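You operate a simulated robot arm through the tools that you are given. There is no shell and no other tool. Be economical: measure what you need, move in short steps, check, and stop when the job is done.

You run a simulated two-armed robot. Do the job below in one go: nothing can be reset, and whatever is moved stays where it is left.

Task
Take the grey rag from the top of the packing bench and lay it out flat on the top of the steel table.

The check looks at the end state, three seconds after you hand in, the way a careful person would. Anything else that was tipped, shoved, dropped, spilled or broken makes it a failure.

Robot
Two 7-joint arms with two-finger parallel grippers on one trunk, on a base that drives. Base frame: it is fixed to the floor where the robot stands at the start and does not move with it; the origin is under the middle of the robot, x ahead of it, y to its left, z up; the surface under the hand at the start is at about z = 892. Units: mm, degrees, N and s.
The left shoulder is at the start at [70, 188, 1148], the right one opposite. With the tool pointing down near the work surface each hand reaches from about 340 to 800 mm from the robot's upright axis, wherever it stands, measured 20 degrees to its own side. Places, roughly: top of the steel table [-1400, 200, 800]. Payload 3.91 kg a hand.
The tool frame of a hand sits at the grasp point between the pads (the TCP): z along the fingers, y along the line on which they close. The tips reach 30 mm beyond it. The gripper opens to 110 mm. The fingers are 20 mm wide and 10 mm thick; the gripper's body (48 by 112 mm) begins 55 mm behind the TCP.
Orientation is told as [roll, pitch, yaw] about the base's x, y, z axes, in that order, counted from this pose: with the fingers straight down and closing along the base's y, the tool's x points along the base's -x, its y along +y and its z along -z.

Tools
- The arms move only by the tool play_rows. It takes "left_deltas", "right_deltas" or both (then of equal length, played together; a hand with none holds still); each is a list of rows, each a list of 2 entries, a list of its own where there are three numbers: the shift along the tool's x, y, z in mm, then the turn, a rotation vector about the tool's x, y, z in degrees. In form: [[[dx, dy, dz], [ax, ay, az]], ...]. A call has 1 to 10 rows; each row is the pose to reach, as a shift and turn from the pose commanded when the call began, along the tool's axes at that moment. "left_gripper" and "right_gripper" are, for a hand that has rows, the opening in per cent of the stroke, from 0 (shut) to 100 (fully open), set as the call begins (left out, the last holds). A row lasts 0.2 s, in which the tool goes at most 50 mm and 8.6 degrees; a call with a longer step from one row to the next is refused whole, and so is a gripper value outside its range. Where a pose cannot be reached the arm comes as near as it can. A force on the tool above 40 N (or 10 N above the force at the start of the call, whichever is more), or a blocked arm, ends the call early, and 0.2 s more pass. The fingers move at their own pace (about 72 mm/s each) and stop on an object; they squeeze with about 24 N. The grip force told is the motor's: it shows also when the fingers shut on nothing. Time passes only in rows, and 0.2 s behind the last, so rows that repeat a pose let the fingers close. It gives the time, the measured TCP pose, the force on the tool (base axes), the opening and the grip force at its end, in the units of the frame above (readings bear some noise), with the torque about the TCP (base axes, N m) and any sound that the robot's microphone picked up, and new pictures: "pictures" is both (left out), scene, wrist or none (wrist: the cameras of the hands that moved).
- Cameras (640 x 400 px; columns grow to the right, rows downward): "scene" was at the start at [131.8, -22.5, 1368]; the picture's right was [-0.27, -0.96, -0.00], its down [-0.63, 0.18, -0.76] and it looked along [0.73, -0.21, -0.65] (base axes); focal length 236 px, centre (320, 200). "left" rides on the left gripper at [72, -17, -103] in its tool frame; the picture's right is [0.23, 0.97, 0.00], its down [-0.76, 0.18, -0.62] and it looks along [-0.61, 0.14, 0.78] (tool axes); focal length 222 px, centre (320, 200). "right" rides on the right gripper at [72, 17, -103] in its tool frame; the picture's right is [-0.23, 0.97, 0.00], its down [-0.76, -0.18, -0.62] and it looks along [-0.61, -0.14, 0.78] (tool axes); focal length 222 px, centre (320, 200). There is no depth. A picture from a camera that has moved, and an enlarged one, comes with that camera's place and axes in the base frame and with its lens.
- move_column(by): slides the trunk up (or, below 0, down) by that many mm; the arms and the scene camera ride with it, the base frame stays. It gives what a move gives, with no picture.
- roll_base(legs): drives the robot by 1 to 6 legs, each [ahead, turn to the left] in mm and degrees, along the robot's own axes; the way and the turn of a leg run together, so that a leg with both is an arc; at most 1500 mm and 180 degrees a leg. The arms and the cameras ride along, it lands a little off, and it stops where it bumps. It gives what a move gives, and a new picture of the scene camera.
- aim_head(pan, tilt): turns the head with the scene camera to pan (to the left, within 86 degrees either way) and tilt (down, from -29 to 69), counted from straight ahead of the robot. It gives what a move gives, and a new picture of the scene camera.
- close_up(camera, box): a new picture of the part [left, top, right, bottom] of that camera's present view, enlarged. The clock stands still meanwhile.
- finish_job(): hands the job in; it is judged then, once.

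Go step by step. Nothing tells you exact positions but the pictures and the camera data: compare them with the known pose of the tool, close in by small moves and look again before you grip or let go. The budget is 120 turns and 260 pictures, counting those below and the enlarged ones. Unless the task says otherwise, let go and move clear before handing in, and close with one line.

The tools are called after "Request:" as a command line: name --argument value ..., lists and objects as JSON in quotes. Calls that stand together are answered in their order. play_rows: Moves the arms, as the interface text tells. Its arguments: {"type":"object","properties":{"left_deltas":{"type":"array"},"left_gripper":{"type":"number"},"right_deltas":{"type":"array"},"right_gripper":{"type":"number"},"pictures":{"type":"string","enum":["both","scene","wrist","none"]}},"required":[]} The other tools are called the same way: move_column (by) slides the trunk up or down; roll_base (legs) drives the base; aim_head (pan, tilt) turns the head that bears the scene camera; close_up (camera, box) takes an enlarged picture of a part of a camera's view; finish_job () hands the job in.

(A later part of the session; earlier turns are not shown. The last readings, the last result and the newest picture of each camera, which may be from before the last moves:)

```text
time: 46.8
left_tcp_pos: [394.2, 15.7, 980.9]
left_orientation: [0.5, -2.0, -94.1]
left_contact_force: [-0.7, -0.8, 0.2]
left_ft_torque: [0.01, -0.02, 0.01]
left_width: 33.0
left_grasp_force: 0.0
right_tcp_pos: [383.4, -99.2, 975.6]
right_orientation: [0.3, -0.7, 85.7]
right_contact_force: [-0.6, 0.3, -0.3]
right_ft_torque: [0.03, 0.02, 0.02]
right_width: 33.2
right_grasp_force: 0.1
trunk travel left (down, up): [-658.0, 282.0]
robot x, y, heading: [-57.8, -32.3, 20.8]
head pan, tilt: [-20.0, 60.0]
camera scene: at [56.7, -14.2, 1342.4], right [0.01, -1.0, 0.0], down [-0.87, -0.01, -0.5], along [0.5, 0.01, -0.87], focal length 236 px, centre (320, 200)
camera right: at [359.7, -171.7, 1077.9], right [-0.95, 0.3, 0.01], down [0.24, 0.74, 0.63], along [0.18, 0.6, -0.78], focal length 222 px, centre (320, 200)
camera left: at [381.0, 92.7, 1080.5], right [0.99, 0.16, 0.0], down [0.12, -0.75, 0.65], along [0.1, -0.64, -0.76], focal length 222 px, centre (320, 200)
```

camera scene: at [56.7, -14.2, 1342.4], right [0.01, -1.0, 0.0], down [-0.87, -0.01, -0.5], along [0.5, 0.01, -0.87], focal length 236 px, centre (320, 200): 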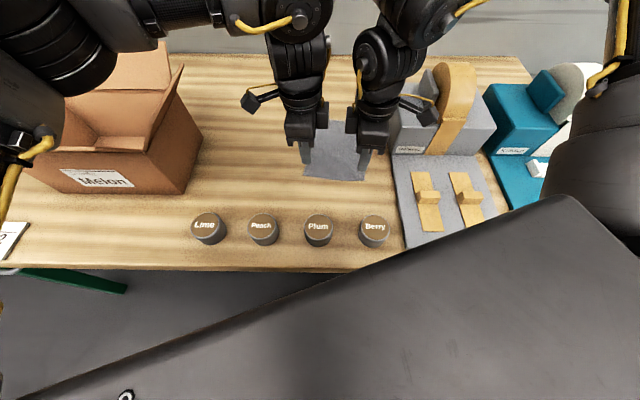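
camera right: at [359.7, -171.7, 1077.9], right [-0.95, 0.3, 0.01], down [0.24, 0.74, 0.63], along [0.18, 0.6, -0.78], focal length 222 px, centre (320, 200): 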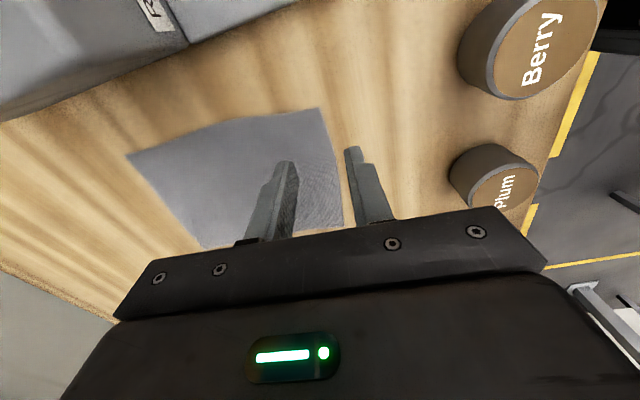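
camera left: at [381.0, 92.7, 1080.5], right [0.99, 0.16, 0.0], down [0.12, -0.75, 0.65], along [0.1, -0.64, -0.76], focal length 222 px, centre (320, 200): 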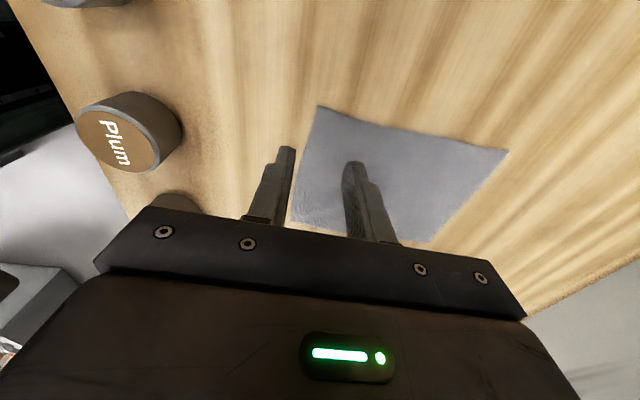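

The edge runs about 8–10 mm behind each TCP and the corners are ~12–15 mm outside each hand, which is what I want. I go down to just above contact.

Request:
play_rows --left_deltas '[[[0, 0, 15], [0, 0, 0]], [[0, 0, 30], [0, 0, 0]], [[0, 0, 42], [0, 0, 0]], [[0, 0, 52], [0, 0, 0]], [[0, 0, 56], [0, 0, 0]]]' --right_deltas '[[[0, 0, 15], [0, 0, 0]], [[0, 0, 30], [0, 0, 0]], [[0, 0, 40], [0, 0, 0]], [[0, 0, 47], [0, 0, 0]], [[0, 0, 50], [0, 0, 0]]]' --pictures "wrist"

```text
time: 48.0
left_tcp_pos: [393.2, 14.8, 923.9]
left_orientation: [0.4, -1.8, -94.0]
left_contact_force: [0.3, 0.8, -0.2]
left_ft_torque: [0.01, 0.0, 0.0]
left_width: 33.0
left_grasp_force: 0.0
right_tcp_pos: [382.7, -100.0, 927.0]
right_orientation: [0.2, -0.6, 85.9]
right_contact_force: [-0.1, 0.3, 0.2]
right_ft_torque: [0.0, -0.02, -0.02]
right_width: 33.1
right_grasp_force: 0.0
trunk travel left (down, up): [-658.0, 282.0]
robot x, y, heading: [-58.9, -30.6, 20.6]
head pan, tilt: [-20.0, 60.0]
camera right: at [359.6, -172.3, 1028.4], right [-0.95, 0.3, 0.01], down [0.24, 0.74, 0.63], along [0.18, 0.6, -0.78], focal length 222 px, centre (320, 200)
camera left: at [380.5, 90.8, 1024.7], right [0.99, 0.16, 0.0], down [0.12, -0.75, 0.65], along [0.1, -0.64, -0.76], focal length 222 px, centre (320, 200)
```

right: 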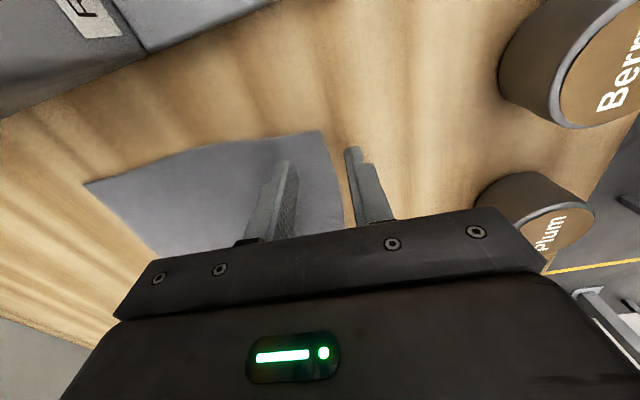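
left: 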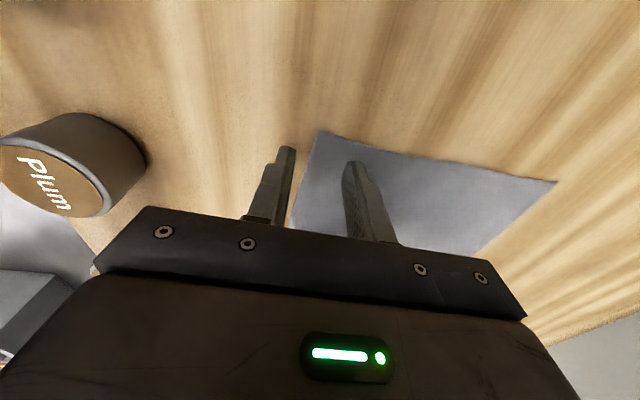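

Fingers straddle the edge as planned. A few more millimetres until contact force shows.

Request:
play_rows --left_deltas '[[[0, 0, 1], [0, 0, 0]], [[0, 0, 2], [0, 0, 0]], [[0, 0, 3], [0, 0, 0]]]' --right_deltas '[[[0, 0, 2], [0, 0, 0]], [[0, 0, 4], [0, 0, 0]], [[0, 0, 6], [0, 0, 0]]]' --pictures "none"

```text
time: 48.8
left_tcp_pos: [393.4, 13.9, 922.0]
left_orientation: [0.5, -1.7, -94.1]
left_contact_force: [-0.4, 0.2, -1.4]
left_ft_torque: [0.0, 0.03, 0.02]
left_width: 32.8
left_grasp_force: 0.1
right_tcp_pos: [381.9, -101.1, 920.2]
right_orientation: [0.3, -0.7, 85.8]
right_contact_force: [0.7, 0.3, -0.1]
right_ft_torque: [-0.01, 0.0, 0.0]
right_width: 33.0
right_grasp_force: 0.1
trunk travel left (down, up): [-658.0, 282.0]
robot x, y, heading: [-62.9, -32.2, 20.9]
head pan, tilt: [-20.0, 60.0]
```

Barely any contact yet; two more millimetres each.

Request:
play_rows --left_deltas '[[[0, 0, 1], [0, 0, 0]], [[0, 0, 2], [0, 0, 0]]]' --right_deltas '[[[0, 0, 1], [0, 0, 0]], [[0, 0, 2], [0, 0, 0]]]' --pictures "none"

```text
time: 49.4
left_tcp_pos: [393.7, 13.9, 918.9]
left_orientation: [0.6, -1.7, -94.1]
left_contact_force: [-0.6, 0.8, -0.4]
left_ft_torque: [0.0, 0.0, 0.01]
left_width: 33.0
left_grasp_force: 0.0
right_tcp_pos: [383.5, -101.9, 918.0]
right_orientation: [0.3, -0.7, 85.7]
right_contact_force: [-1.1, 0.4, 0.0]
right_ft_torque: [-0.03, 0.02, 0.02]
right_width: 33.1
right_grasp_force: 0.1
right hand out of reach, approached as far as the arm can: row 1, 2
trunk travel left (down, up): [-658.0, 282.0]
robot x, y, heading: [-55.4, -34.7, 20.7]
head pan, tilt: [-20.0, 60.0]
```

Still free; I slide the trunk down 3 mm since the right arm is near its limit.

Request:
move_column --by -3

Request:
close_up --camera "left" --box '[220, 120, 420, 245]'

```text
time: 49.9
left_tcp_pos: [393.9, 13.2, 916.8]
left_orientation: [0.4, -1.9, -94.2]
left_contact_force: [0.4, -0.2, -0.2]
left_ft_torque: [-0.01, -0.01, -0.01]
left_width: 33.2
left_grasp_force: 0.0
right_tcp_pos: [384.4, -102.1, 916.6]
right_orientation: [0.3, -0.7, 85.7]
right_contact_force: [0.2, 0.3, 0.1]
right_ft_torque: [-0.03, 0.01, 0.0]
right_width: 33.0
right_grasp_force: 0.2
trunk travel left (down, up): [-655.0, 285.0]
robot x, y, heading: [-59.0, -33.9, 20.8]
head pan, tilt: [-20.0, 60.0]
```

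```text
3.20 times, centred on (320, 182) of left
camera zoom: at [380.6, 90.4, 1016.5], right [0.99, 0.16, 0.0], down [0.12, -0.75, 0.65], along [0.1, -0.64, -0.76], focal length 711 px, centre (320, 256)
```

zoom: 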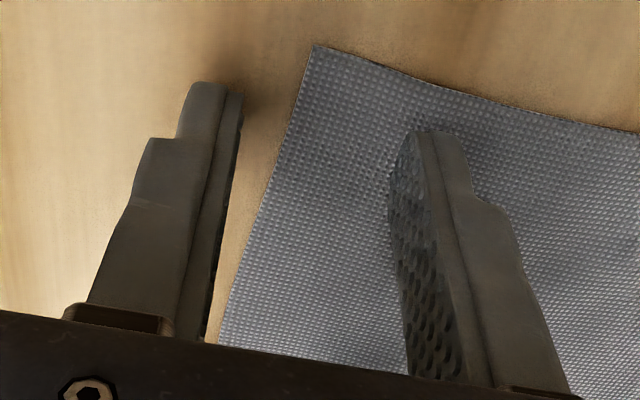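

Close to contact; the trunk goes down further in small steps.

Request:
move_column --by -3

Request:
move_column --by -2

```text
time: 50.5
left_tcp_pos: [393.5, 13.2, 912.9]
left_orientation: [0.4, -1.7, -94.0]
left_contact_force: [-0.1, 0.3, -0.3]
left_ft_torque: [0.01, 0.03, -0.01]
left_width: 33.0
left_grasp_force: 0.1
right_tcp_pos: [383.4, -103.3, 913.2]
right_orientation: [0.3, -0.7, 85.7]
right_contact_force: [0.0, 0.3, 0.0]
right_ft_torque: [0.0, -0.02, 0.02]
right_width: 33.0
right_grasp_force: 0.1
trunk travel left (down, up): [-652.0, 288.0]
robot x, y, heading: [-56.7, -34.5, 20.7]
head pan, tilt: [-20.0, 60.0]
```

```text
time: 51.0
left_tcp_pos: [392.5, 14.4, 911.2]
left_orientation: [0.5, -1.9, -94.1]
left_contact_force: [-0.3, -0.6, 2.1]
left_ft_torque: [-0.01, -0.04, -0.01]
left_width: 32.9
left_grasp_force: 0.0
right_tcp_pos: [381.7, -103.0, 911.6]
right_orientation: [0.2, -0.6, 85.8]
right_contact_force: [0.3, -0.7, 5.5]
right_ft_torque: [-0.08, -0.08, 0.0]
right_width: 33.0
right_grasp_force: 0.0
trunk travel left (down, up): [-650.0, 290.0]
robot x, y, heading: [-57.4, -33.0, 20.7]
head pan, tilt: [-20.0, 60.0]
```

Both hands now touch lightly (2 N and 5 N). I close both grippers on the edge.

Request:
play_rows --left_deltas '[[[0, 0, 0.5], [0, 0, 0]], [[0, 0, 0.5], [0, 0, 0]], [[0, 0, 0.5], [0, 0, 0]], [[0, 0, 0.5], [0, 0, 0]]]' --right_deltas '[[[0, 0, 0], [0, 0, 0]], [[0, 0, 0], [0, 0, 0]], [[0, 0, 0], [0, 0, 0]], [[0, 0, 0], [0, 0, 0]]]' --left_gripper 0 --right_gripper 0 --pictures "wrist"

```text
time: 52.0
left_tcp_pos: [393.4, 14.3, 910.8]
left_orientation: [0.6, -1.8, -94.1]
left_contact_force: [2.0, -0.4, 12.9]
left_ft_torque: [0.07, -0.15, 0.03]
left_width: 2.5
left_grasp_force: 24.0
right_tcp_pos: [382.8, -103.5, 911.0]
right_orientation: [0.1, -0.7, 85.8]
right_contact_force: [0.1, 0.6, 1.4]
right_ft_torque: [-0.02, -0.02, -0.02]
right_width: 2.4
right_grasp_force: 24.2
trunk travel left (down, up): [-650.0, 290.0]
robot x, y, heading: [-57.8, -32.8, 20.9]
head pan, tilt: [-20.0, 60.0]
camera right: at [359.8, -174.7, 1014.0], right [-0.95, 0.3, 0.01], down [0.24, 0.74, 0.63], along [0.18, 0.6, -0.78], focal length 222 px, centre (320, 200)
camera left: at [379.9, 90.3, 1011.8], right [0.99, 0.16, 0.0], down [0.12, -0.75, 0.65], along [0.1, -0.64, -0.76], focal length 222 px, centre (320, 200)
```

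right: 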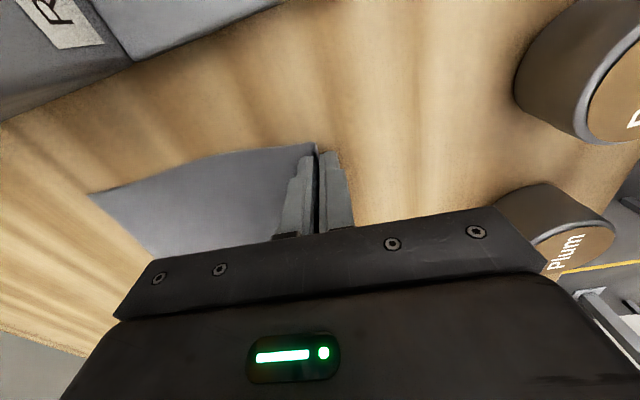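
left: 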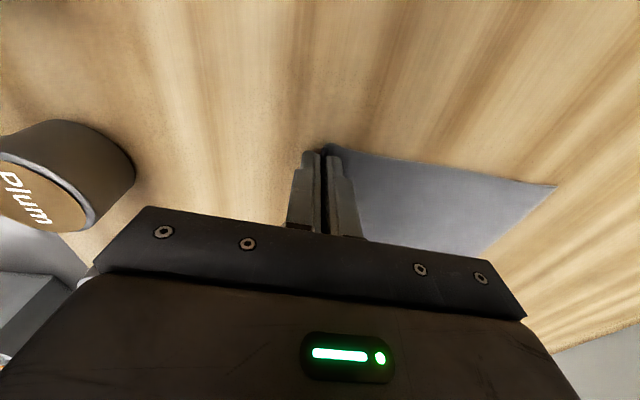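

Both closed to about 2.5 mm, seemingly with cloth between. I raise the trunk 40 mm and look.

Request:
move_column --by 40

Request:
close_up --camera "left" --box '[160, 50, 640, 350]'

Request:
close_up --camera "right" --box '[0, 50, 480, 350]'

Request:
close_up --camera "scene" --box '[220, 90, 460, 240]'

```text
time: 52.8
left_tcp_pos: [393.7, 13.2, 951.2]
left_orientation: [0.4, -1.8, -94.2]
left_contact_force: [0.7, 0.5, 0.1]
left_ft_torque: [0.02, -0.01, 0.01]
left_width: 2.2
left_grasp_force: 23.6
right_tcp_pos: [383.8, -102.2, 951.1]
right_orientation: [0.3, -0.7, 85.7]
right_contact_force: [-0.7, -0.8, -0.1]
right_ft_torque: [-0.03, 0.01, -0.02]
right_width: 2.1
right_grasp_force: 23.7
trunk travel left (down, up): [-690.0, 250.0]
robot x, y, heading: [-59.0, -33.5, 20.8]
head pan, tilt: [-20.0, 60.0]
```

```text
1.33 times, centred on (400, 200) of left
camera zoom: at [381.2, 90.3, 1050.6], right [0.99, 0.16, 0.0], down [0.12, -0.75, 0.65], along [0.1, -0.64, -0.76], focal length 296 px, centre (213, 200)
```

zoom: 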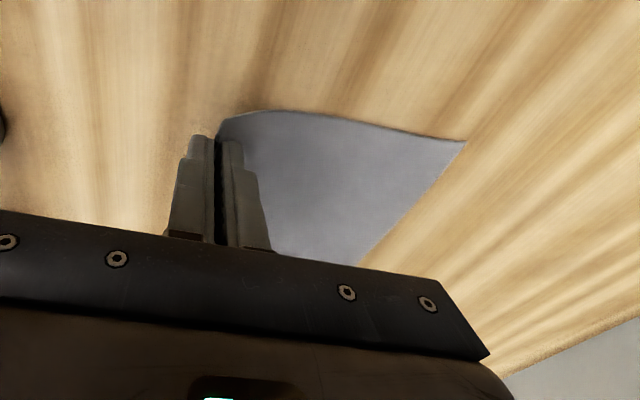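

```text
1.33 times, centred on (240, 200) of right
camera zoom: at [361.3, -174.7, 1053.2], right [-0.95, 0.3, 0.01], down [0.24, 0.74, 0.63], along [0.18, 0.6, -0.78], focal length 296 px, centre (427, 200)
```

zoom: 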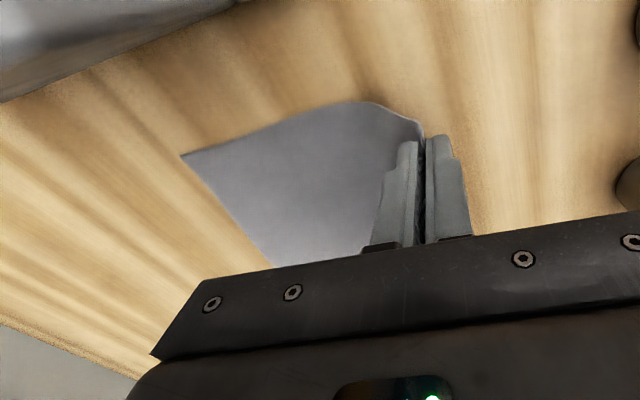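

```text
2.67 times, centred on (340, 165) of scene
camera zoom: at [56.8, -14.6, 1374.4], right [0.01, -1.0, 0.0], down [-0.87, -0.01, -0.5], along [0.5, 0.01, -0.87], focal length 629 px, centre (267, 293)
```

zoom: 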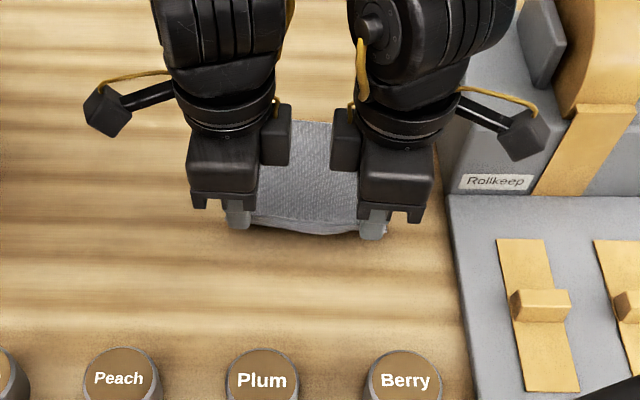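

Both hands hold the edge, and the rag lifts evenly. I raise the trunk fully so the rag hangs free, then check.

Request:
move_column --by 240

Request:
close_up --camera "scene" --box '[160, 50, 480, 250]'

```text
time: 55.3
left_tcp_pos: [393.8, 14.1, 1190.6]
left_orientation: [0.5, -1.9, -94.2]
left_contact_force: [0.3, 0.8, -0.7]
left_ft_torque: [0.03, -0.01, 0.0]
left_width: 2.4
left_grasp_force: 24.0
right_tcp_pos: [383.2, -103.2, 1191.9]
right_orientation: [0.3, -0.7, 85.7]
right_contact_force: [0.7, 0.5, -0.2]
right_ft_torque: [0.05, 0.01, 0.02]
right_width: 2.2
right_grasp_force: 24.2
trunk travel left (down, up): [-930.0, 10.0]
robot x, y, heading: [-57.6, -34.3, 20.8]
head pan, tilt: [-20.0, 60.0]
```

```text
2.00 times, centred on (320, 150) of scene
camera zoom: at [56.1, -14.6, 1614.4], right [0.01, -1.0, 0.0], down [-0.87, -0.01, -0.5], along [0.5, 0.01, -0.87], focal length 472 px, centre (320, 300)
```

zoom: 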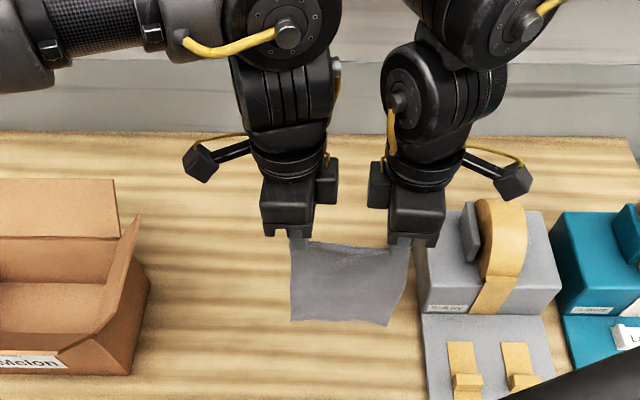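

The rag hangs cleanly from both hands. I back off and turn left to view the steel table.

Request:
roll_base --legs '[[-450, 0], [0, 80]]'

Request:
aim_head --pan 60 --tilt 30

```text
time: 61.4
left_tcp_pos: [-440.6, 259.6, 1189.5]
left_orientation: [0.5, -1.8, -14.0]
left_contact_force: [0.4, -0.2, -0.5]
left_ft_torque: [-0.01, 0.0, -0.01]
left_width: 2.4
left_grasp_force: 23.8
right_tcp_pos: [-328.9, 231.3, 1192.1]
right_orientation: [0.4, -0.7, 165.7]
right_contact_force: [-0.4, -0.1, 0.4]
right_ft_torque: [0.01, -0.02, -0.05]
right_width: 2.1
right_grasp_force: 24.6
trunk travel left (down, up): [-930.0, 10.0]
robot x, y, heading: [-472.0, -189.6, 100.7]
head pan, tilt: [-20.0, 60.0]
camera scene: at [-470.6, -75.6, 1614.5], right [0.99, -0.16, 0.0], down [-0.14, -0.85, -0.5], along [0.08, 0.49, -0.87], focal length 236 px, centre (320, 200)
```

scene: 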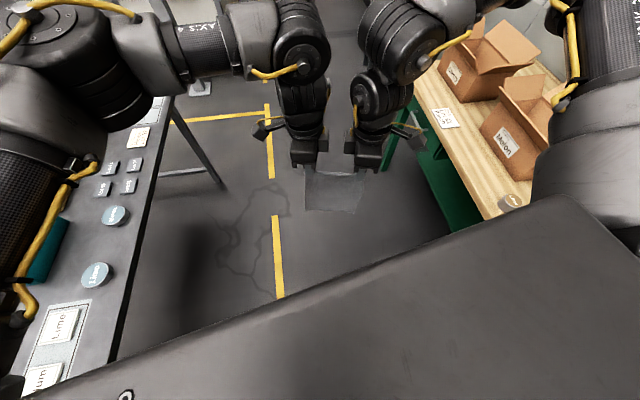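

```text
time: 63.0
left_tcp_pos: [-440.7, 260.2, 1190.2]
left_orientation: [0.5, -1.8, -14.1]
left_contact_force: [-0.1, 0.3, 0.5]
left_ft_torque: [0.01, 0.0, -0.05]
left_width: 2.3
left_grasp_force: 24.3
right_tcp_pos: [-329.1, 231.4, 1191.4]
right_orientation: [0.3, -0.7, 165.7]
right_contact_force: [0.2, -1.3, 0.2]
right_ft_torque: [0.01, 0.0, -0.02]
right_width: 2.2
right_grasp_force: 23.5
trunk travel left (down, up): [-930.0, 10.0]
robot x, y, heading: [-475.2, -190.4, 101.0]
head pan, tilt: [60.0, 30.0]
camera scene: at [-567.4, -111.4, 1656.6], right [0.33, 0.94, 0.0], down [0.47, -0.17, -0.87], along [-0.82, 0.29, -0.5], focal length 236 px, centre (320, 200)
```

scene: 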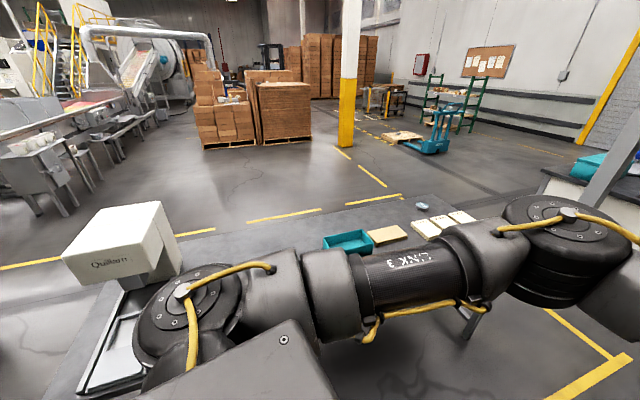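

The table's near edge is at about x −1065, with several things on it. I turn to face it.

Request:
roll_base --legs '[[0, 72]]'

Request:
aim_head --pan 10 --tilt 35

```text
time: 66.5
left_tcp_pos: [-893.5, -18.0, 1188.7]
left_orientation: [0.4, -1.8, 57.5]
left_contact_force: [0.0, 0.5, 0.8]
left_ft_torque: [0.0, -0.01, -0.04]
left_width: 2.4
left_grasp_force: 23.9
right_tcp_pos: [-828.4, 78.7, 1191.9]
right_orientation: [0.3, -0.7, -122.6]
right_contact_force: [-0.2, -0.7, 0.5]
right_ft_torque: [-0.03, 0.02, -0.02]
right_width: 2.2
right_grasp_force: 23.5
trunk travel left (down, up): [-930.0, 10.0]
robot x, y, heading: [-472.1, -192.7, 172.5]
head pan, tilt: [60.0, 30.0]
camera scene: at [-577.6, -254.8, 1656.6], right [-0.79, 0.61, 0.0], down [0.3, 0.4, -0.87], along [-0.53, -0.69, -0.5], focal length 236 px, centre (320, 200)
```

scene: 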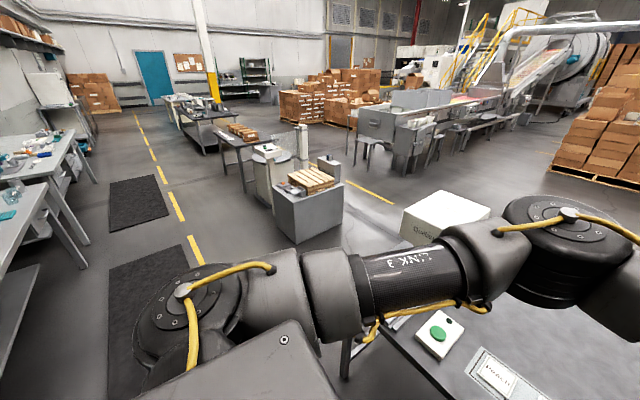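

```text
time: 67.6
left_tcp_pos: [-893.5, -17.9, 1191.8]
left_orientation: [0.5, -1.8, 57.5]
left_contact_force: [0.5, 0.2, 0.3]
left_ft_torque: [0.0, 0.01, -0.06]
left_width: 2.5
left_grasp_force: 24.0
right_tcp_pos: [-829.7, 79.1, 1190.6]
right_orientation: [0.3, -0.7, -122.6]
right_contact_force: [-0.5, -0.7, 0.2]
right_ft_torque: [-0.02, 0.0, -0.06]
right_width: 2.3
right_grasp_force: 23.8
trunk travel left (down, up): [-930.0, 10.0]
robot x, y, heading: [-475.7, -192.8, 172.4]
head pan, tilt: [10.0, 35.0]
camera scene: at [-610.6, -187.4, 1648.8], right [-0.04, 1.0, 0.0], down [0.57, 0.02, -0.82], along [-0.82, -0.04, -0.57], focal length 236 px, centre (320, 200)
```

scene: 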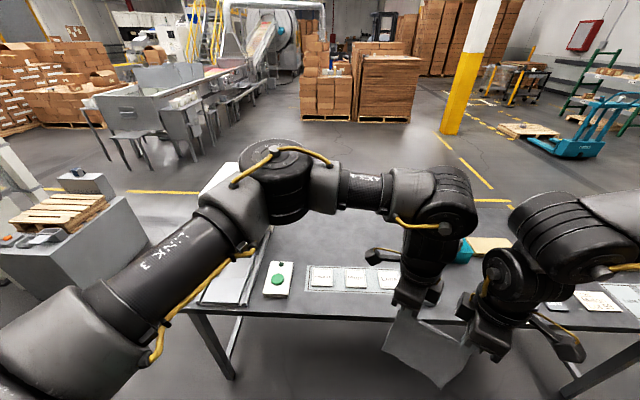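

The arms cover part of the view; I look to the right portion and enlarge the table.

Request:
close_up --camera "scene" --box '[200, 180, 640, 400]'

Request:
aim_head --pan -55 --tilt 35

```text
1.45 times, centred on (420, 290) of scene
camera zoom: at [-610.6, -187.4, 1648.8], right [-0.04, 1.0, 0.0], down [0.57, 0.02, -0.82], along [-0.82, -0.04, -0.57], focal length 343 px, centre (174, 69)
```

zoom: 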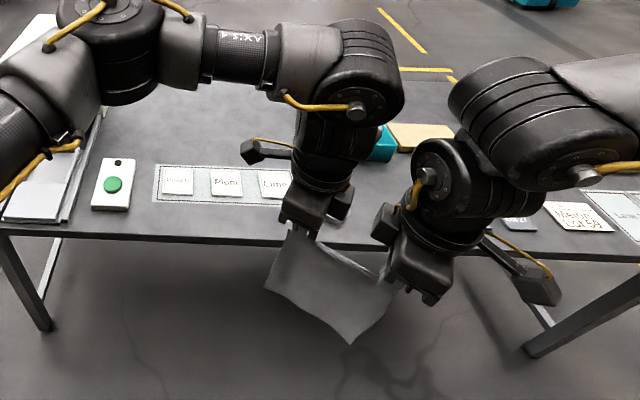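

```text
time: 69.0
left_tcp_pos: [-893.8, -19.2, 1190.4]
left_orientation: [0.5, -2.0, 57.5]
left_contact_force: [0.3, -0.2, 0.0]
left_ft_torque: [0.01, -0.01, 0.02]
left_width: 2.4
left_grasp_force: 24.1
right_tcp_pos: [-829.7, 78.4, 1191.1]
right_orientation: [0.3, -0.6, -122.5]
right_contact_force: [-0.1, 0.2, -0.4]
right_ft_torque: [-0.04, 0.01, -0.02]
right_width: 2.2
right_grasp_force: 24.1
trunk travel left (down, up): [-930.0, 10.0]
robot x, y, heading: [-473.1, -192.6, 172.2]
head pan, tilt: [-55.0, 35.0]
camera scene: at [-563.3, -105.7, 1648.8], right [0.89, 0.46, 0.0], down [0.26, -0.51, -0.82], along [-0.38, 0.73, -0.57], focal length 236 px, centre (320, 200)
```

scene: 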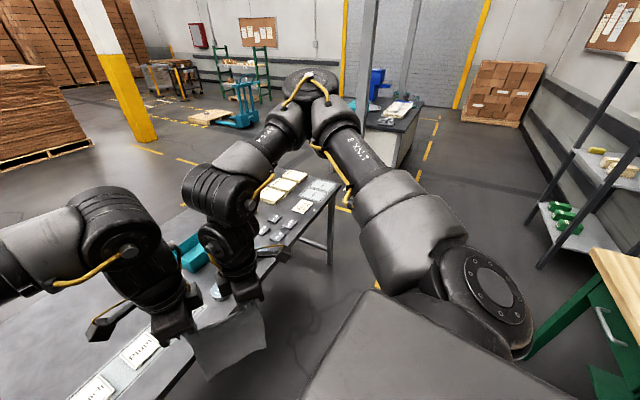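

The free part seems to be the middle of the table behind the label strip. I turn the base left a bit so that the arms don't block the view of it.

Request:
roll_base --legs '[[0, 45]]'

Request:
aim_head --pan -60 --tilt 40

```text
time: 71.5
left_tcp_pos: [-892.0, -365.5, 1190.8]
left_orientation: [0.6, -1.8, 102.6]
left_contact_force: [-0.8, 0.3, -0.7]
left_ft_torque: [0.01, 0.0, -0.06]
left_width: 2.6
left_grasp_force: 24.1
right_tcp_pos: [-916.5, -251.3, 1191.0]
right_orientation: [0.3, -0.8, -77.6]
right_contact_force: [0.7, 0.7, -0.3]
right_ft_torque: [-0.02, -0.02, -0.03]
right_width: 2.3
right_grasp_force: 24.0
trunk travel left (down, up): [-930.0, 10.0]
robot x, y, heading: [-470.7, -190.2, -142.4]
head pan, tilt: [-55.0, 35.0]
camera scene: at [-597.4, -193.5, 1648.7], right [0.3, 0.95, 0.0], down [0.55, -0.17, -0.82], along [-0.78, 0.25, -0.57], focal length 236 px, centre (320, 200)
```

scene: 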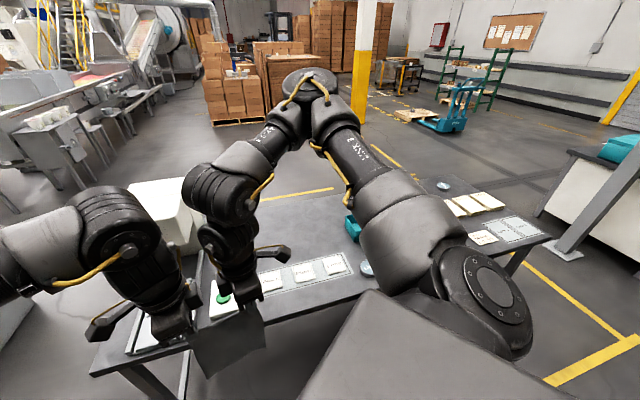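

```text
time: 72.1
left_tcp_pos: [-892.3, -365.7, 1190.2]
left_orientation: [0.4, -1.8, 102.6]
left_contact_force: [-0.4, 1.4, 0.3]
left_ft_torque: [0.01, -0.01, 0.01]
left_width: 2.4
left_grasp_force: 24.2
right_tcp_pos: [-916.1, -251.7, 1191.5]
right_orientation: [0.3, -0.6, -77.6]
right_contact_force: [-0.2, 0.0, 1.5]
right_ft_torque: [-0.04, -0.03, -0.02]
right_width: 2.3
right_grasp_force: 24.2
trunk travel left (down, up): [-930.0, 10.0]
robot x, y, heading: [-471.9, -187.5, -142.7]
head pan, tilt: [-60.0, 40.0]
camera scene: at [-591.7, -188.2, 1641.2], right [0.38, 0.92, 0.0], down [0.59, -0.25, -0.77], along [-0.71, 0.29, -0.64], focal length 236 px, centre (320, 200)
```

scene: 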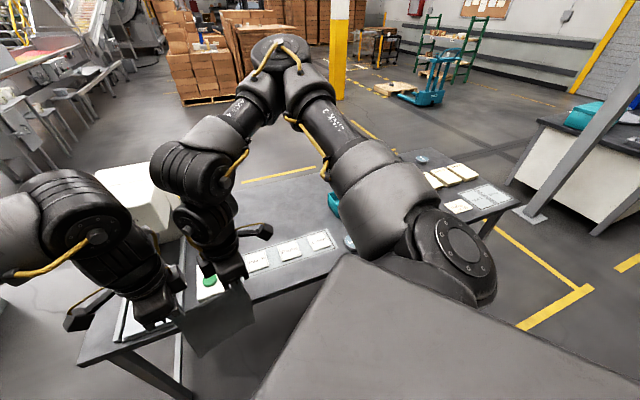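

There's a free area about x −1340…−1750, y −200…180, behind the label strip. So that the base can lay the rag straight, I rotate the hand pair by 25° so that the held edge is square to the robot's heading.

Request:
play_rows --left_deltas '[[[-0.1, -5.3, 0], [0, 0, -2.57]], [[-0.5, -10.5, 0], [0, 0, -5.14]], [[-1.1, -15.7, 0], [0, 0, -7.7]], [[-1.9, -21, 0], [0, 0, -10.3]], [[-2.9, -26.1, 0], [0, 0, -12.85]], [[-4.2, -31.2, 0], [0, 0, -15.4]], [[-5.7, -36.3, 0], [0, 0, -18]], [[-7.5, -41.3, 0], [0, 0, -20.6]], [[-9.4, -46.1, 0], [0, 0, -23.1]], [[-11.9, -50.9, 0], [0, 0, -25.7]]]' --right_deltas '[[[0, 0, 0], [0, 0, -2.57]], [[0, 0, 0], [0, 0, -5.14]], [[0, 0, 0], [0, 0, -7.7]], [[0, 0, 0], [0, 0, -10.3]], [[0, 0, 0], [0, 0, -12.85]], [[0, 0, 0], [0, 0, -15.4]], [[0, 0, 0], [0, 0, -18]], [[0, 0, 0], [0, 0, -20.6]], [[0, 0, 0], [0, 0, -23.1]], [[0, 0, 0], [0, 0, -25.7]]]' --pictures "wrist"

```text
time: 74.3
left_tcp_pos: [-845.8, -343.6, 1190.2]
left_orientation: [-0.3, -1.9, 128.3]
left_contact_force: [-0.7, 0.9, 0.7]
left_ft_torque: [0.07, 0.0, -0.05]
left_width: 2.4
left_grasp_force: 24.0
right_tcp_pos: [-915.9, -251.9, 1191.3]
right_orientation: [0.0, -0.8, -51.9]
right_contact_force: [-0.6, -0.5, -0.2]
right_ft_torque: [-0.04, -0.03, -0.06]
right_width: 2.2
right_grasp_force: 23.8
trunk travel left (down, up): [-930.0, 10.0]
robot x, y, heading: [-477.5, -189.7, -142.6]
head pan, tilt: [-60.0, 40.0]
camera right: at [-948.0, -183.5, 1293.7], right [0.91, 0.42, 0.0], down [0.33, -0.7, 0.63], along [0.27, -0.57, -0.77], focal length 222 px, centre (320, 200)
camera left: at [-785.5, -392.8, 1291.6], right [-0.62, -0.78, -0.01], down [-0.6, 0.47, 0.65], along [-0.5, 0.41, -0.76], focal length 222 px, centre (320, 200)
```

right: 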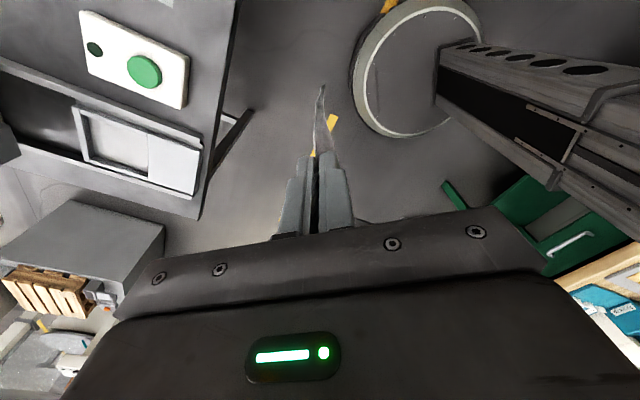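
left: 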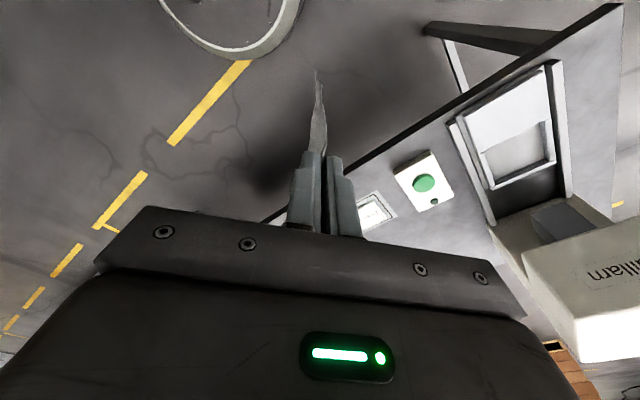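

Both hands are square now, with midpoint 386 mm ahead. The drop spot needs a little more reach, so I test extending both hands together 34 mm along the right arm's limit line.

Request:
play_rows --left_deltas '[[[-3.7, 6.7, 0], [0, 0, 0]], [[-7.4, 13.5, 0], [0, 0, 0]], [[-11.2, 20.2, 0], [0, 0, 0]], [[-14.9, 27, 0], [0, 0, 0]], [[-18.6, 33.7, 0], [0, 0, 0]]]' --right_deltas '[[[3.7, -6.7, 0], [0, 0, 0]], [[7.4, -13.5, 0], [0, 0, 0]], [[11.2, -20.2, 0], [0, 0, 0]], [[14.9, -27, 0], [0, 0, 0]], [[18.4, -33.8, 0], [0, 0, 0]]]' --pictures "none"

```text
time: 75.5
left_tcp_pos: [-884.4, -349.7, 1192.0]
left_orientation: [-0.2, -1.9, 128.4]
left_contact_force: [-0.7, -0.3, -0.1]
left_ft_torque: [0.02, 0.0, -0.03]
left_width: 2.5
left_grasp_force: 24.0
right_tcp_pos: [-954.5, -257.8, 1190.5]
right_orientation: [0.0, -0.8, -51.8]
right_contact_force: [0.0, -0.1, 0.4]
right_ft_torque: [0.01, -0.01, -0.03]
right_width: 2.2
right_grasp_force: 24.2
trunk travel left (down, up): [-930.0, 10.0]
robot x, y, heading: [-470.4, -190.2, -142.6]
head pan, tilt: [-60.0, 40.0]
```

Fine, no limit hit. I extend the same amount twice more.

Request:
play_rows --left_deltas '[[[-3.7, 6.7, 0], [0, 0, 0]], [[-7.4, 13.5, 0], [0, 0, 0]], [[-11.2, 20.2, 0], [0, 0, 0]], [[-14.9, 27, 0], [0, 0, 0]], [[-18.6, 33.7, 0], [0, 0, 0]]]' --right_deltas '[[[3.7, -6.7, 0], [0, 0, 0]], [[7.4, -13.5, 0], [0, 0, 0]], [[11.2, -20.2, 0], [0, 0, 0]], [[14.9, -27, 0], [0, 0, 0]], [[18.4, -33.8, 0], [0, 0, 0]]]' --pictures "none"

Request:
play_rows --left_deltas '[[[-3.7, 6.7, 0], [0, 0, 0]], [[-7.4, 13.5, 0], [0, 0, 0]], [[-11.2, 20.2, 0], [0, 0, 0]], [[-14.9, 27, 0], [0, 0, 0]], [[-18.6, 33.7, 0], [0, 0, 0]]]' --right_deltas '[[[3.7, -6.7, 0], [0, 0, 0]], [[7.4, -13.5, 0], [0, 0, 0]], [[11.2, -20.2, 0], [0, 0, 0]], [[14.9, -27, 0], [0, 0, 0]], [[18.4, -33.8, 0], [0, 0, 0]]]' --pictures "none"

```text
time: 76.7
left_tcp_pos: [-922.0, -355.9, 1190.9]
left_orientation: [-0.3, -1.7, 128.1]
left_contact_force: [-0.1, 0.6, -0.2]
left_ft_torque: [-0.01, 0.01, 0.01]
left_width: 2.4
left_grasp_force: 23.4
right_tcp_pos: [-992.5, -265.4, 1190.1]
right_orientation: [-0.1, -0.8, -51.9]
right_contact_force: [0.5, 0.6, 1.6]
right_ft_torque: [-0.01, 0.0, 0.01]
right_width: 2.1
right_grasp_force: 24.3
trunk travel left (down, up): [-930.0, 10.0]
robot x, y, heading: [-473.6, -191.7, -142.4]
head pan, tilt: [-60.0, 40.0]
```

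```text
time: 77.9
left_tcp_pos: [-951.2, -367.0, 1191.6]
left_orientation: [-0.4, -2.2, 128.2]
left_contact_force: [-5.5, 7.5, -0.3]
left_ft_torque: [0.17, 0.14, -0.01]
left_width: 2.5
left_grasp_force: 24.0
left hand out of reach, approached as far as the arm can: row 4, 5
right_tcp_pos: [-1028.8, -271.9, 1190.7]
right_orientation: [-0.1, -0.9, -51.8]
right_contact_force: [5.2, -8.2, -0.4]
right_ft_torque: [-0.21, -0.18, -0.01]
right_width: 2.1
right_grasp_force: 23.8
trunk travel left (down, up): [-930.0, 10.0]
robot x, y, heading: [-469.7, -193.1, -142.3]
head pan, tilt: [-60.0, 40.0]
```

The left arm's limit is reached and the cloth is slightly tensioned (about 9 N); I move the right hand 7 mm back toward the left.

Request:
play_rows --right_deltas '[[[-3.5, 0, 0], [0, 0, 0]], [[-7.5, 3, 0], [0, 0, 0]]]' --pictures "wrist"

Request:
close_up --camera "scene" --box '[100, 180, 300, 400]'

```text
time: 78.5
left_tcp_pos: [-951.0, -369.2, 1191.8]
left_orientation: [-0.3, -2.0, 128.4]
left_contact_force: [-0.4, 0.7, 0.2]
left_ft_torque: [-0.02, 0.01, -0.02]
left_width: 2.3
left_grasp_force: 23.9
right_tcp_pos: [-1023.3, -273.5, 1190.6]
right_orientation: [0.0, -0.5, -51.9]
right_contact_force: [0.6, -0.6, 0.8]
right_ft_torque: [-0.02, -0.04, -0.02]
right_width: 2.2
right_grasp_force: 23.9
trunk travel left (down, up): [-930.0, 10.0]
robot x, y, heading: [-473.2, -192.1, -142.6]
head pan, tilt: [-60.0, 40.0]
camera right: at [-1055.2, -206.3, 1292.9], right [0.91, 0.42, 0.0], down [0.33, -0.7, 0.63], along [0.27, -0.57, -0.77], focal length 222 px, centre (320, 200)
```

right: 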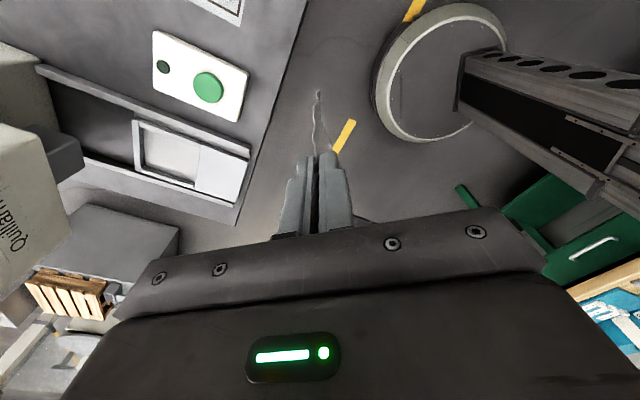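

```text
1.82 times, centred on (200, 290) of scene
camera zoom: at [-591.7, -188.8, 1641.2], right [0.38, 0.92, 0.0], down [0.59, -0.25, -0.77], along [-0.71, 0.29, -0.64], focal length 429 px, centre (538, 36)
```

zoom: 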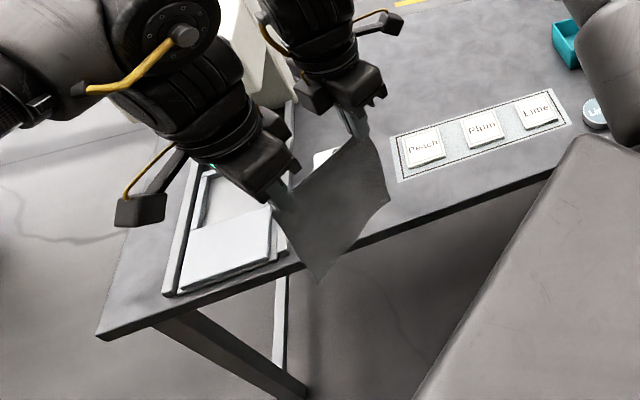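

From this side the base can't get far enough in to lay the rag behind the label strip, but the table's rear half (x −1340…−1800) is free and the floor behind is open. I'll drive round the right-hand end of the table; first turn and go part of the way and look.

Request:
aim_head --pan 20 --tilt 25

Request:
roll_base --legs '[[0, -127.4], [600, 0]]'

```text
time: 80.0
left_tcp_pos: [-950.3, -367.5, 1192.4]
left_orientation: [-0.3, -2.1, 128.3]
left_contact_force: [-0.5, 0.1, -0.1]
left_ft_torque: [0.03, 0.05, -0.02]
left_width: 2.3
left_grasp_force: 24.3
right_tcp_pos: [-1023.0, -276.3, 1191.6]
right_orientation: [-0.1, -0.8, -51.8]
right_contact_force: [0.2, -0.2, -0.1]
right_ft_torque: [0.01, -0.02, -0.04]
right_width: 2.4
right_grasp_force: 24.2
trunk travel left (down, up): [-930.0, 10.0]
robot x, y, heading: [-477.3, -192.2, -142.6]
head pan, tilt: [20.0, 25.0]
camera scene: at [-562.7, -298.6, 1664.5], right [-0.84, 0.54, 0.0], down [0.23, 0.36, -0.91], along [-0.49, -0.76, -0.42], focal length 236 px, centre (320, 200)
```

scene: 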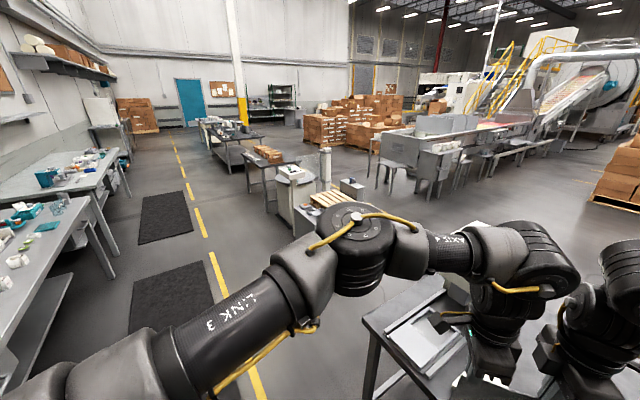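

```text
time: 88.7
left_tcp_pos: [-336.7, 901.9, 1192.7]
left_orientation: [-0.2, -2.1, 1.5]
left_contact_force: [0.3, -0.4, 0.6]
left_ft_torque: [-0.01, -0.03, 0.04]
left_width: 2.3
left_grasp_force: 24.3
right_tcp_pos: [-218.1, 903.3, 1190.8]
right_orientation: [-0.1, -0.9, -178.5]
right_contact_force: [0.3, -1.1, 0.1]
right_ft_torque: [-0.01, 0.0, 0.02]
right_width: 2.2
right_grasp_force: 24.0
trunk travel left (down, up): [-930.0, 10.0]
robot x, y, heading: [-483.8, 412.2, 90.4]
head pan, tilt: [20.0, 25.0]
camera scene: at [-512.8, 550.0, 1664.7], right [0.94, 0.35, 0.0], down [0.15, -0.39, -0.91], along [-0.32, 0.85, -0.42], focal length 236 px, centre (320, 200)
```

scene: 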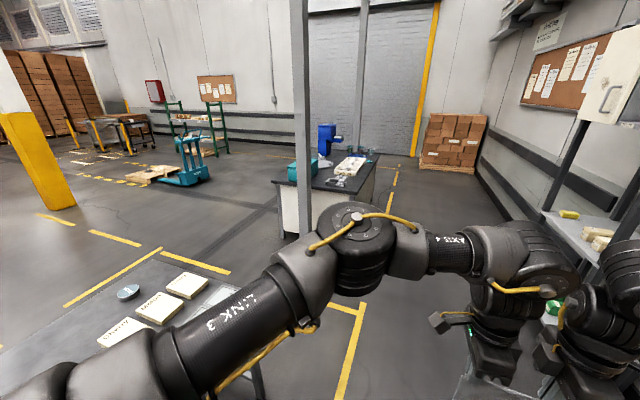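

Clear ahead: the gap lies between the table's right end (y≈1220) and the cabinet/post (y≈2400). I drive on to y≈1700, then turn to face along −x and look.

Request:
roll_base --legs '[[1290, 0], [0, 89.6]]'

```text
time: 99.0
left_tcp_pos: [-996.3, 1836.3, 1192.5]
left_orientation: [-0.3, -2.2, 92.1]
left_contact_force: [0.1, 0.1, 0.3]
left_ft_torque: [-0.02, -0.01, -0.01]
left_width: 2.3
left_grasp_force: 24.3
right_tcp_pos: [-998.9, 1953.9, 1190.3]
right_orientation: [-0.1, -0.8, -88.1]
right_contact_force: [0.0, 0.7, 0.3]
right_ft_torque: [0.0, -0.04, -0.03]
right_width: 2.3
right_grasp_force: 24.1
trunk travel left (down, up): [-930.0, 10.0]
robot x, y, heading: [-502.9, 1692.9, -178.8]
head pan, tilt: [20.0, 25.0]
camera scene: at [-642.2, 1663.1, 1664.5], right [-0.36, 0.93, 0.0], down [0.39, 0.15, -0.91], along [-0.84, -0.33, -0.42], focal length 236 px, centre (320, 200)
```

scene: 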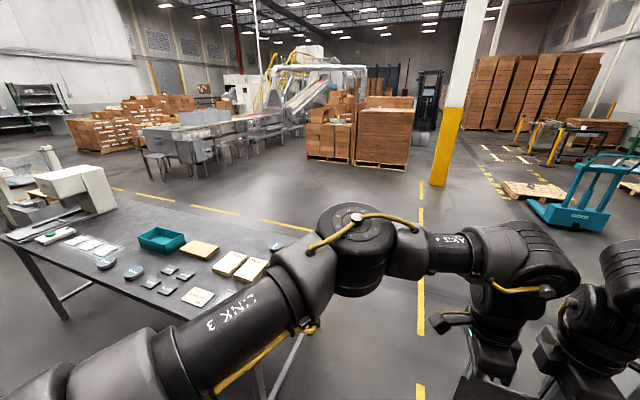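

Good view of the whole table. I enlarge it to map the free area and the back edge.

Request:
close_up --camera "scene" --box '[0, 140, 320, 340]'

```text
2.00 times, centred on (160, 240) of scene
camera zoom: at [-642.2, 1663.1, 1664.5], right [-0.36, 0.93, 0.0], down [0.39, 0.15, -0.91], along [-0.84, -0.33, -0.42], focal length 472 px, centre (640, 120)
```

zoom: 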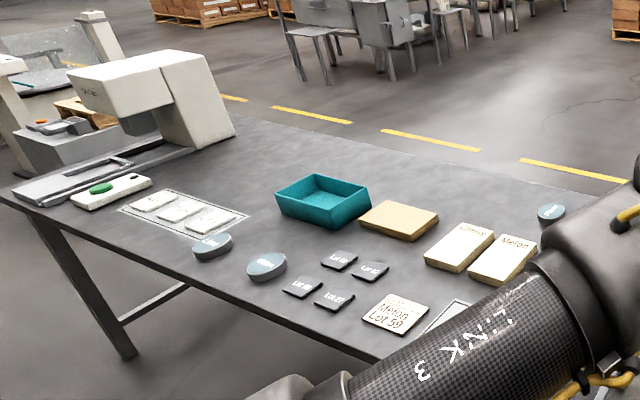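

The free area is y −480…200 at x −1310…−1800 (back edge x≈−1800). I drive along −x past the table, then turn along −y behind it.

Request:
roll_base --legs '[[1500, 0], [330, 0], [0, 88.8]]'

```text
time: 111.9
left_tcp_pos: [-2493.8, 1189.8, 1191.3]
left_orientation: [-0.2, -2.0, 179.5]
left_contact_force: [-1.6, 0.1, 0.0]
left_ft_torque: [-0.02, 0.01, -0.01]
left_width: 2.5
left_grasp_force: 24.1
right_tcp_pos: [-2611.7, 1191.7, 1190.3]
right_orientation: [-0.2, -0.9, -0.7]
right_contact_force: [0.7, 0.2, 0.0]
right_ft_torque: [-0.02, -0.03, -0.04]
right_width: 2.3
right_grasp_force: 23.4
trunk travel left (down, up): [-930.0, 10.0]
robot x, y, heading: [-2329.7, 1673.6, -91.3]
head pan, tilt: [20.0, 25.0]
camera scene: at [-2304.6, 1534.6, 1664.5], right [-0.95, -0.32, 0.0], down [-0.13, 0.4, -0.91], along [0.29, -0.86, -0.42], focal length 236 px, centre (320, 200)
```

scene: 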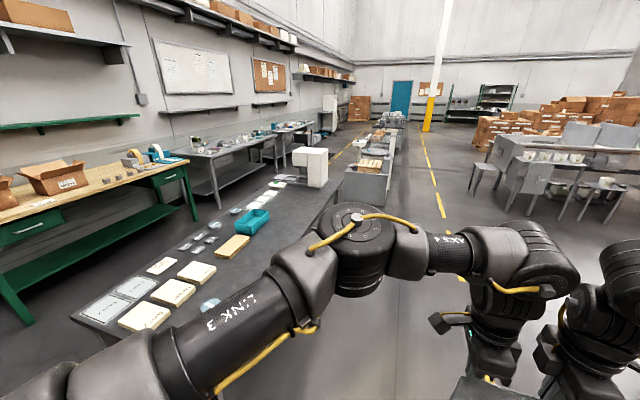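

The aisle behind the table is clear. I drive on to y≈165 and turn to face the table from behind.

Request:
roll_base --legs '[[1500, 0], [0, 91.3]]'

Request:
aim_head --pan -10 --tilt 50

```text
time: 123.2
left_tcp_pos: [-1893.9, -3.1, 1190.6]
left_orientation: [-0.5, -2.0, -90.5]
left_contact_force: [-0.3, -0.8, -0.3]
left_ft_torque: [-0.05, -0.01, -0.02]
left_width: 2.2
left_grasp_force: 23.6
right_tcp_pos: [-1895.1, -121.2, 1191.9]
right_orientation: [-0.2, -0.7, 89.0]
right_contact_force: [0.2, 1.4, -0.3]
right_ft_torque: [0.06, -0.03, -0.01]
right_width: 2.3
right_grasp_force: 23.9
trunk travel left (down, up): [-930.0, 10.0]
robot x, y, heading: [-2375.4, 160.7, -1.6]
head pan, tilt: [20.0, 25.0]
camera scene: at [-2237.2, 187.6, 1664.5], right [0.32, -0.95, 0.0], down [-0.4, -0.13, -0.91], along [0.86, 0.29, -0.42], focal length 236 px, centre (320, 200)
```

scene: 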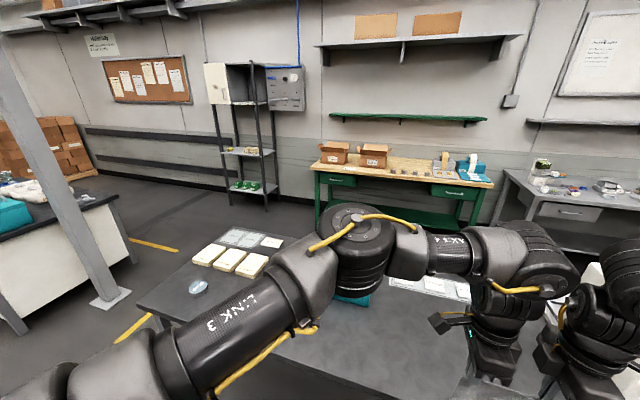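

```text
time: 124.2
left_tcp_pos: [-1893.2, -3.8, 1191.5]
left_orientation: [-0.3, -2.1, -90.6]
left_contact_force: [0.8, -0.7, 0.6]
left_ft_torque: [-0.03, -0.01, -0.03]
left_width: 2.3
left_grasp_force: 23.9
right_tcp_pos: [-1896.0, -121.0, 1190.8]
right_orientation: [-0.1, -0.8, 89.2]
right_contact_force: [-0.2, 1.4, 0.3]
right_ft_torque: [0.06, 0.01, -0.01]
right_width: 2.1
right_grasp_force: 24.4
trunk travel left (down, up): [-930.0, 10.0]
robot x, y, heading: [-2375.9, 163.0, -1.4]
head pan, tilt: [-10.0, 50.0]
camera scene: at [-2249.0, 143.9, 1627.1], right [-0.2, -0.98, 0.0], down [-0.75, 0.15, -0.64], along [0.63, -0.13, -0.77], focal length 236 px, centre (320, 200)
```

scene: 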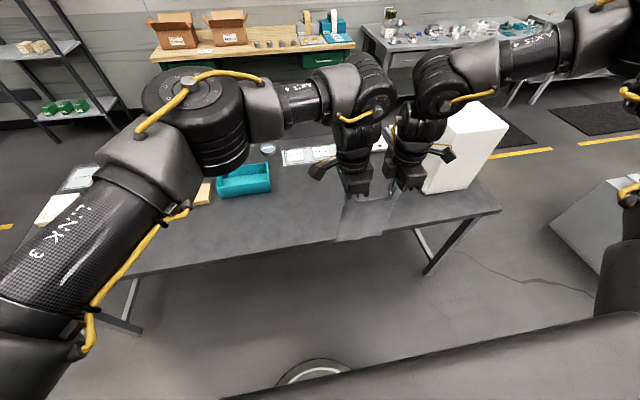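

I'm squarely behind the table. I drive forward so the hanging rag's line is at x≈−1520.

Request:
roll_base --legs '[[365, 0.8]]'

```text
time: 126.5
left_tcp_pos: [-1548.4, -2.7, 1189.9]
left_orientation: [-0.5, -2.1, -89.9]
left_contact_force: [0.3, -0.4, 0.3]
left_ft_torque: [-0.04, 0.04, -0.03]
left_width: 2.6
left_grasp_force: 23.6
right_tcp_pos: [-1548.9, -120.5, 1190.8]
right_orientation: [0.1, -0.7, 89.9]
right_contact_force: [1.2, 1.2, -0.6]
right_ft_torque: [0.03, 0.09, -0.06]
right_width: 2.4
right_grasp_force: 23.9
trunk travel left (down, up): [-930.0, 10.0]
robot x, y, heading: [-2036.4, 153.4, -0.6]
head pan, tilt: [-10.0, 50.0]
stopped in leg 1: the robot was blocked; the commanded pose is now the measured one
camera scene: at [-1904.9, 138.6, 1626.7], right [-0.19, -0.98, 0.0], down [-0.75, 0.14, -0.64], along [0.63, -0.12, -0.77], focal length 236 px, centre (320, 200)
```

scene: 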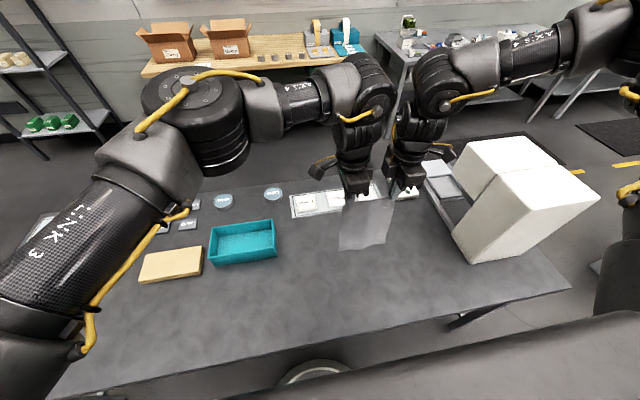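

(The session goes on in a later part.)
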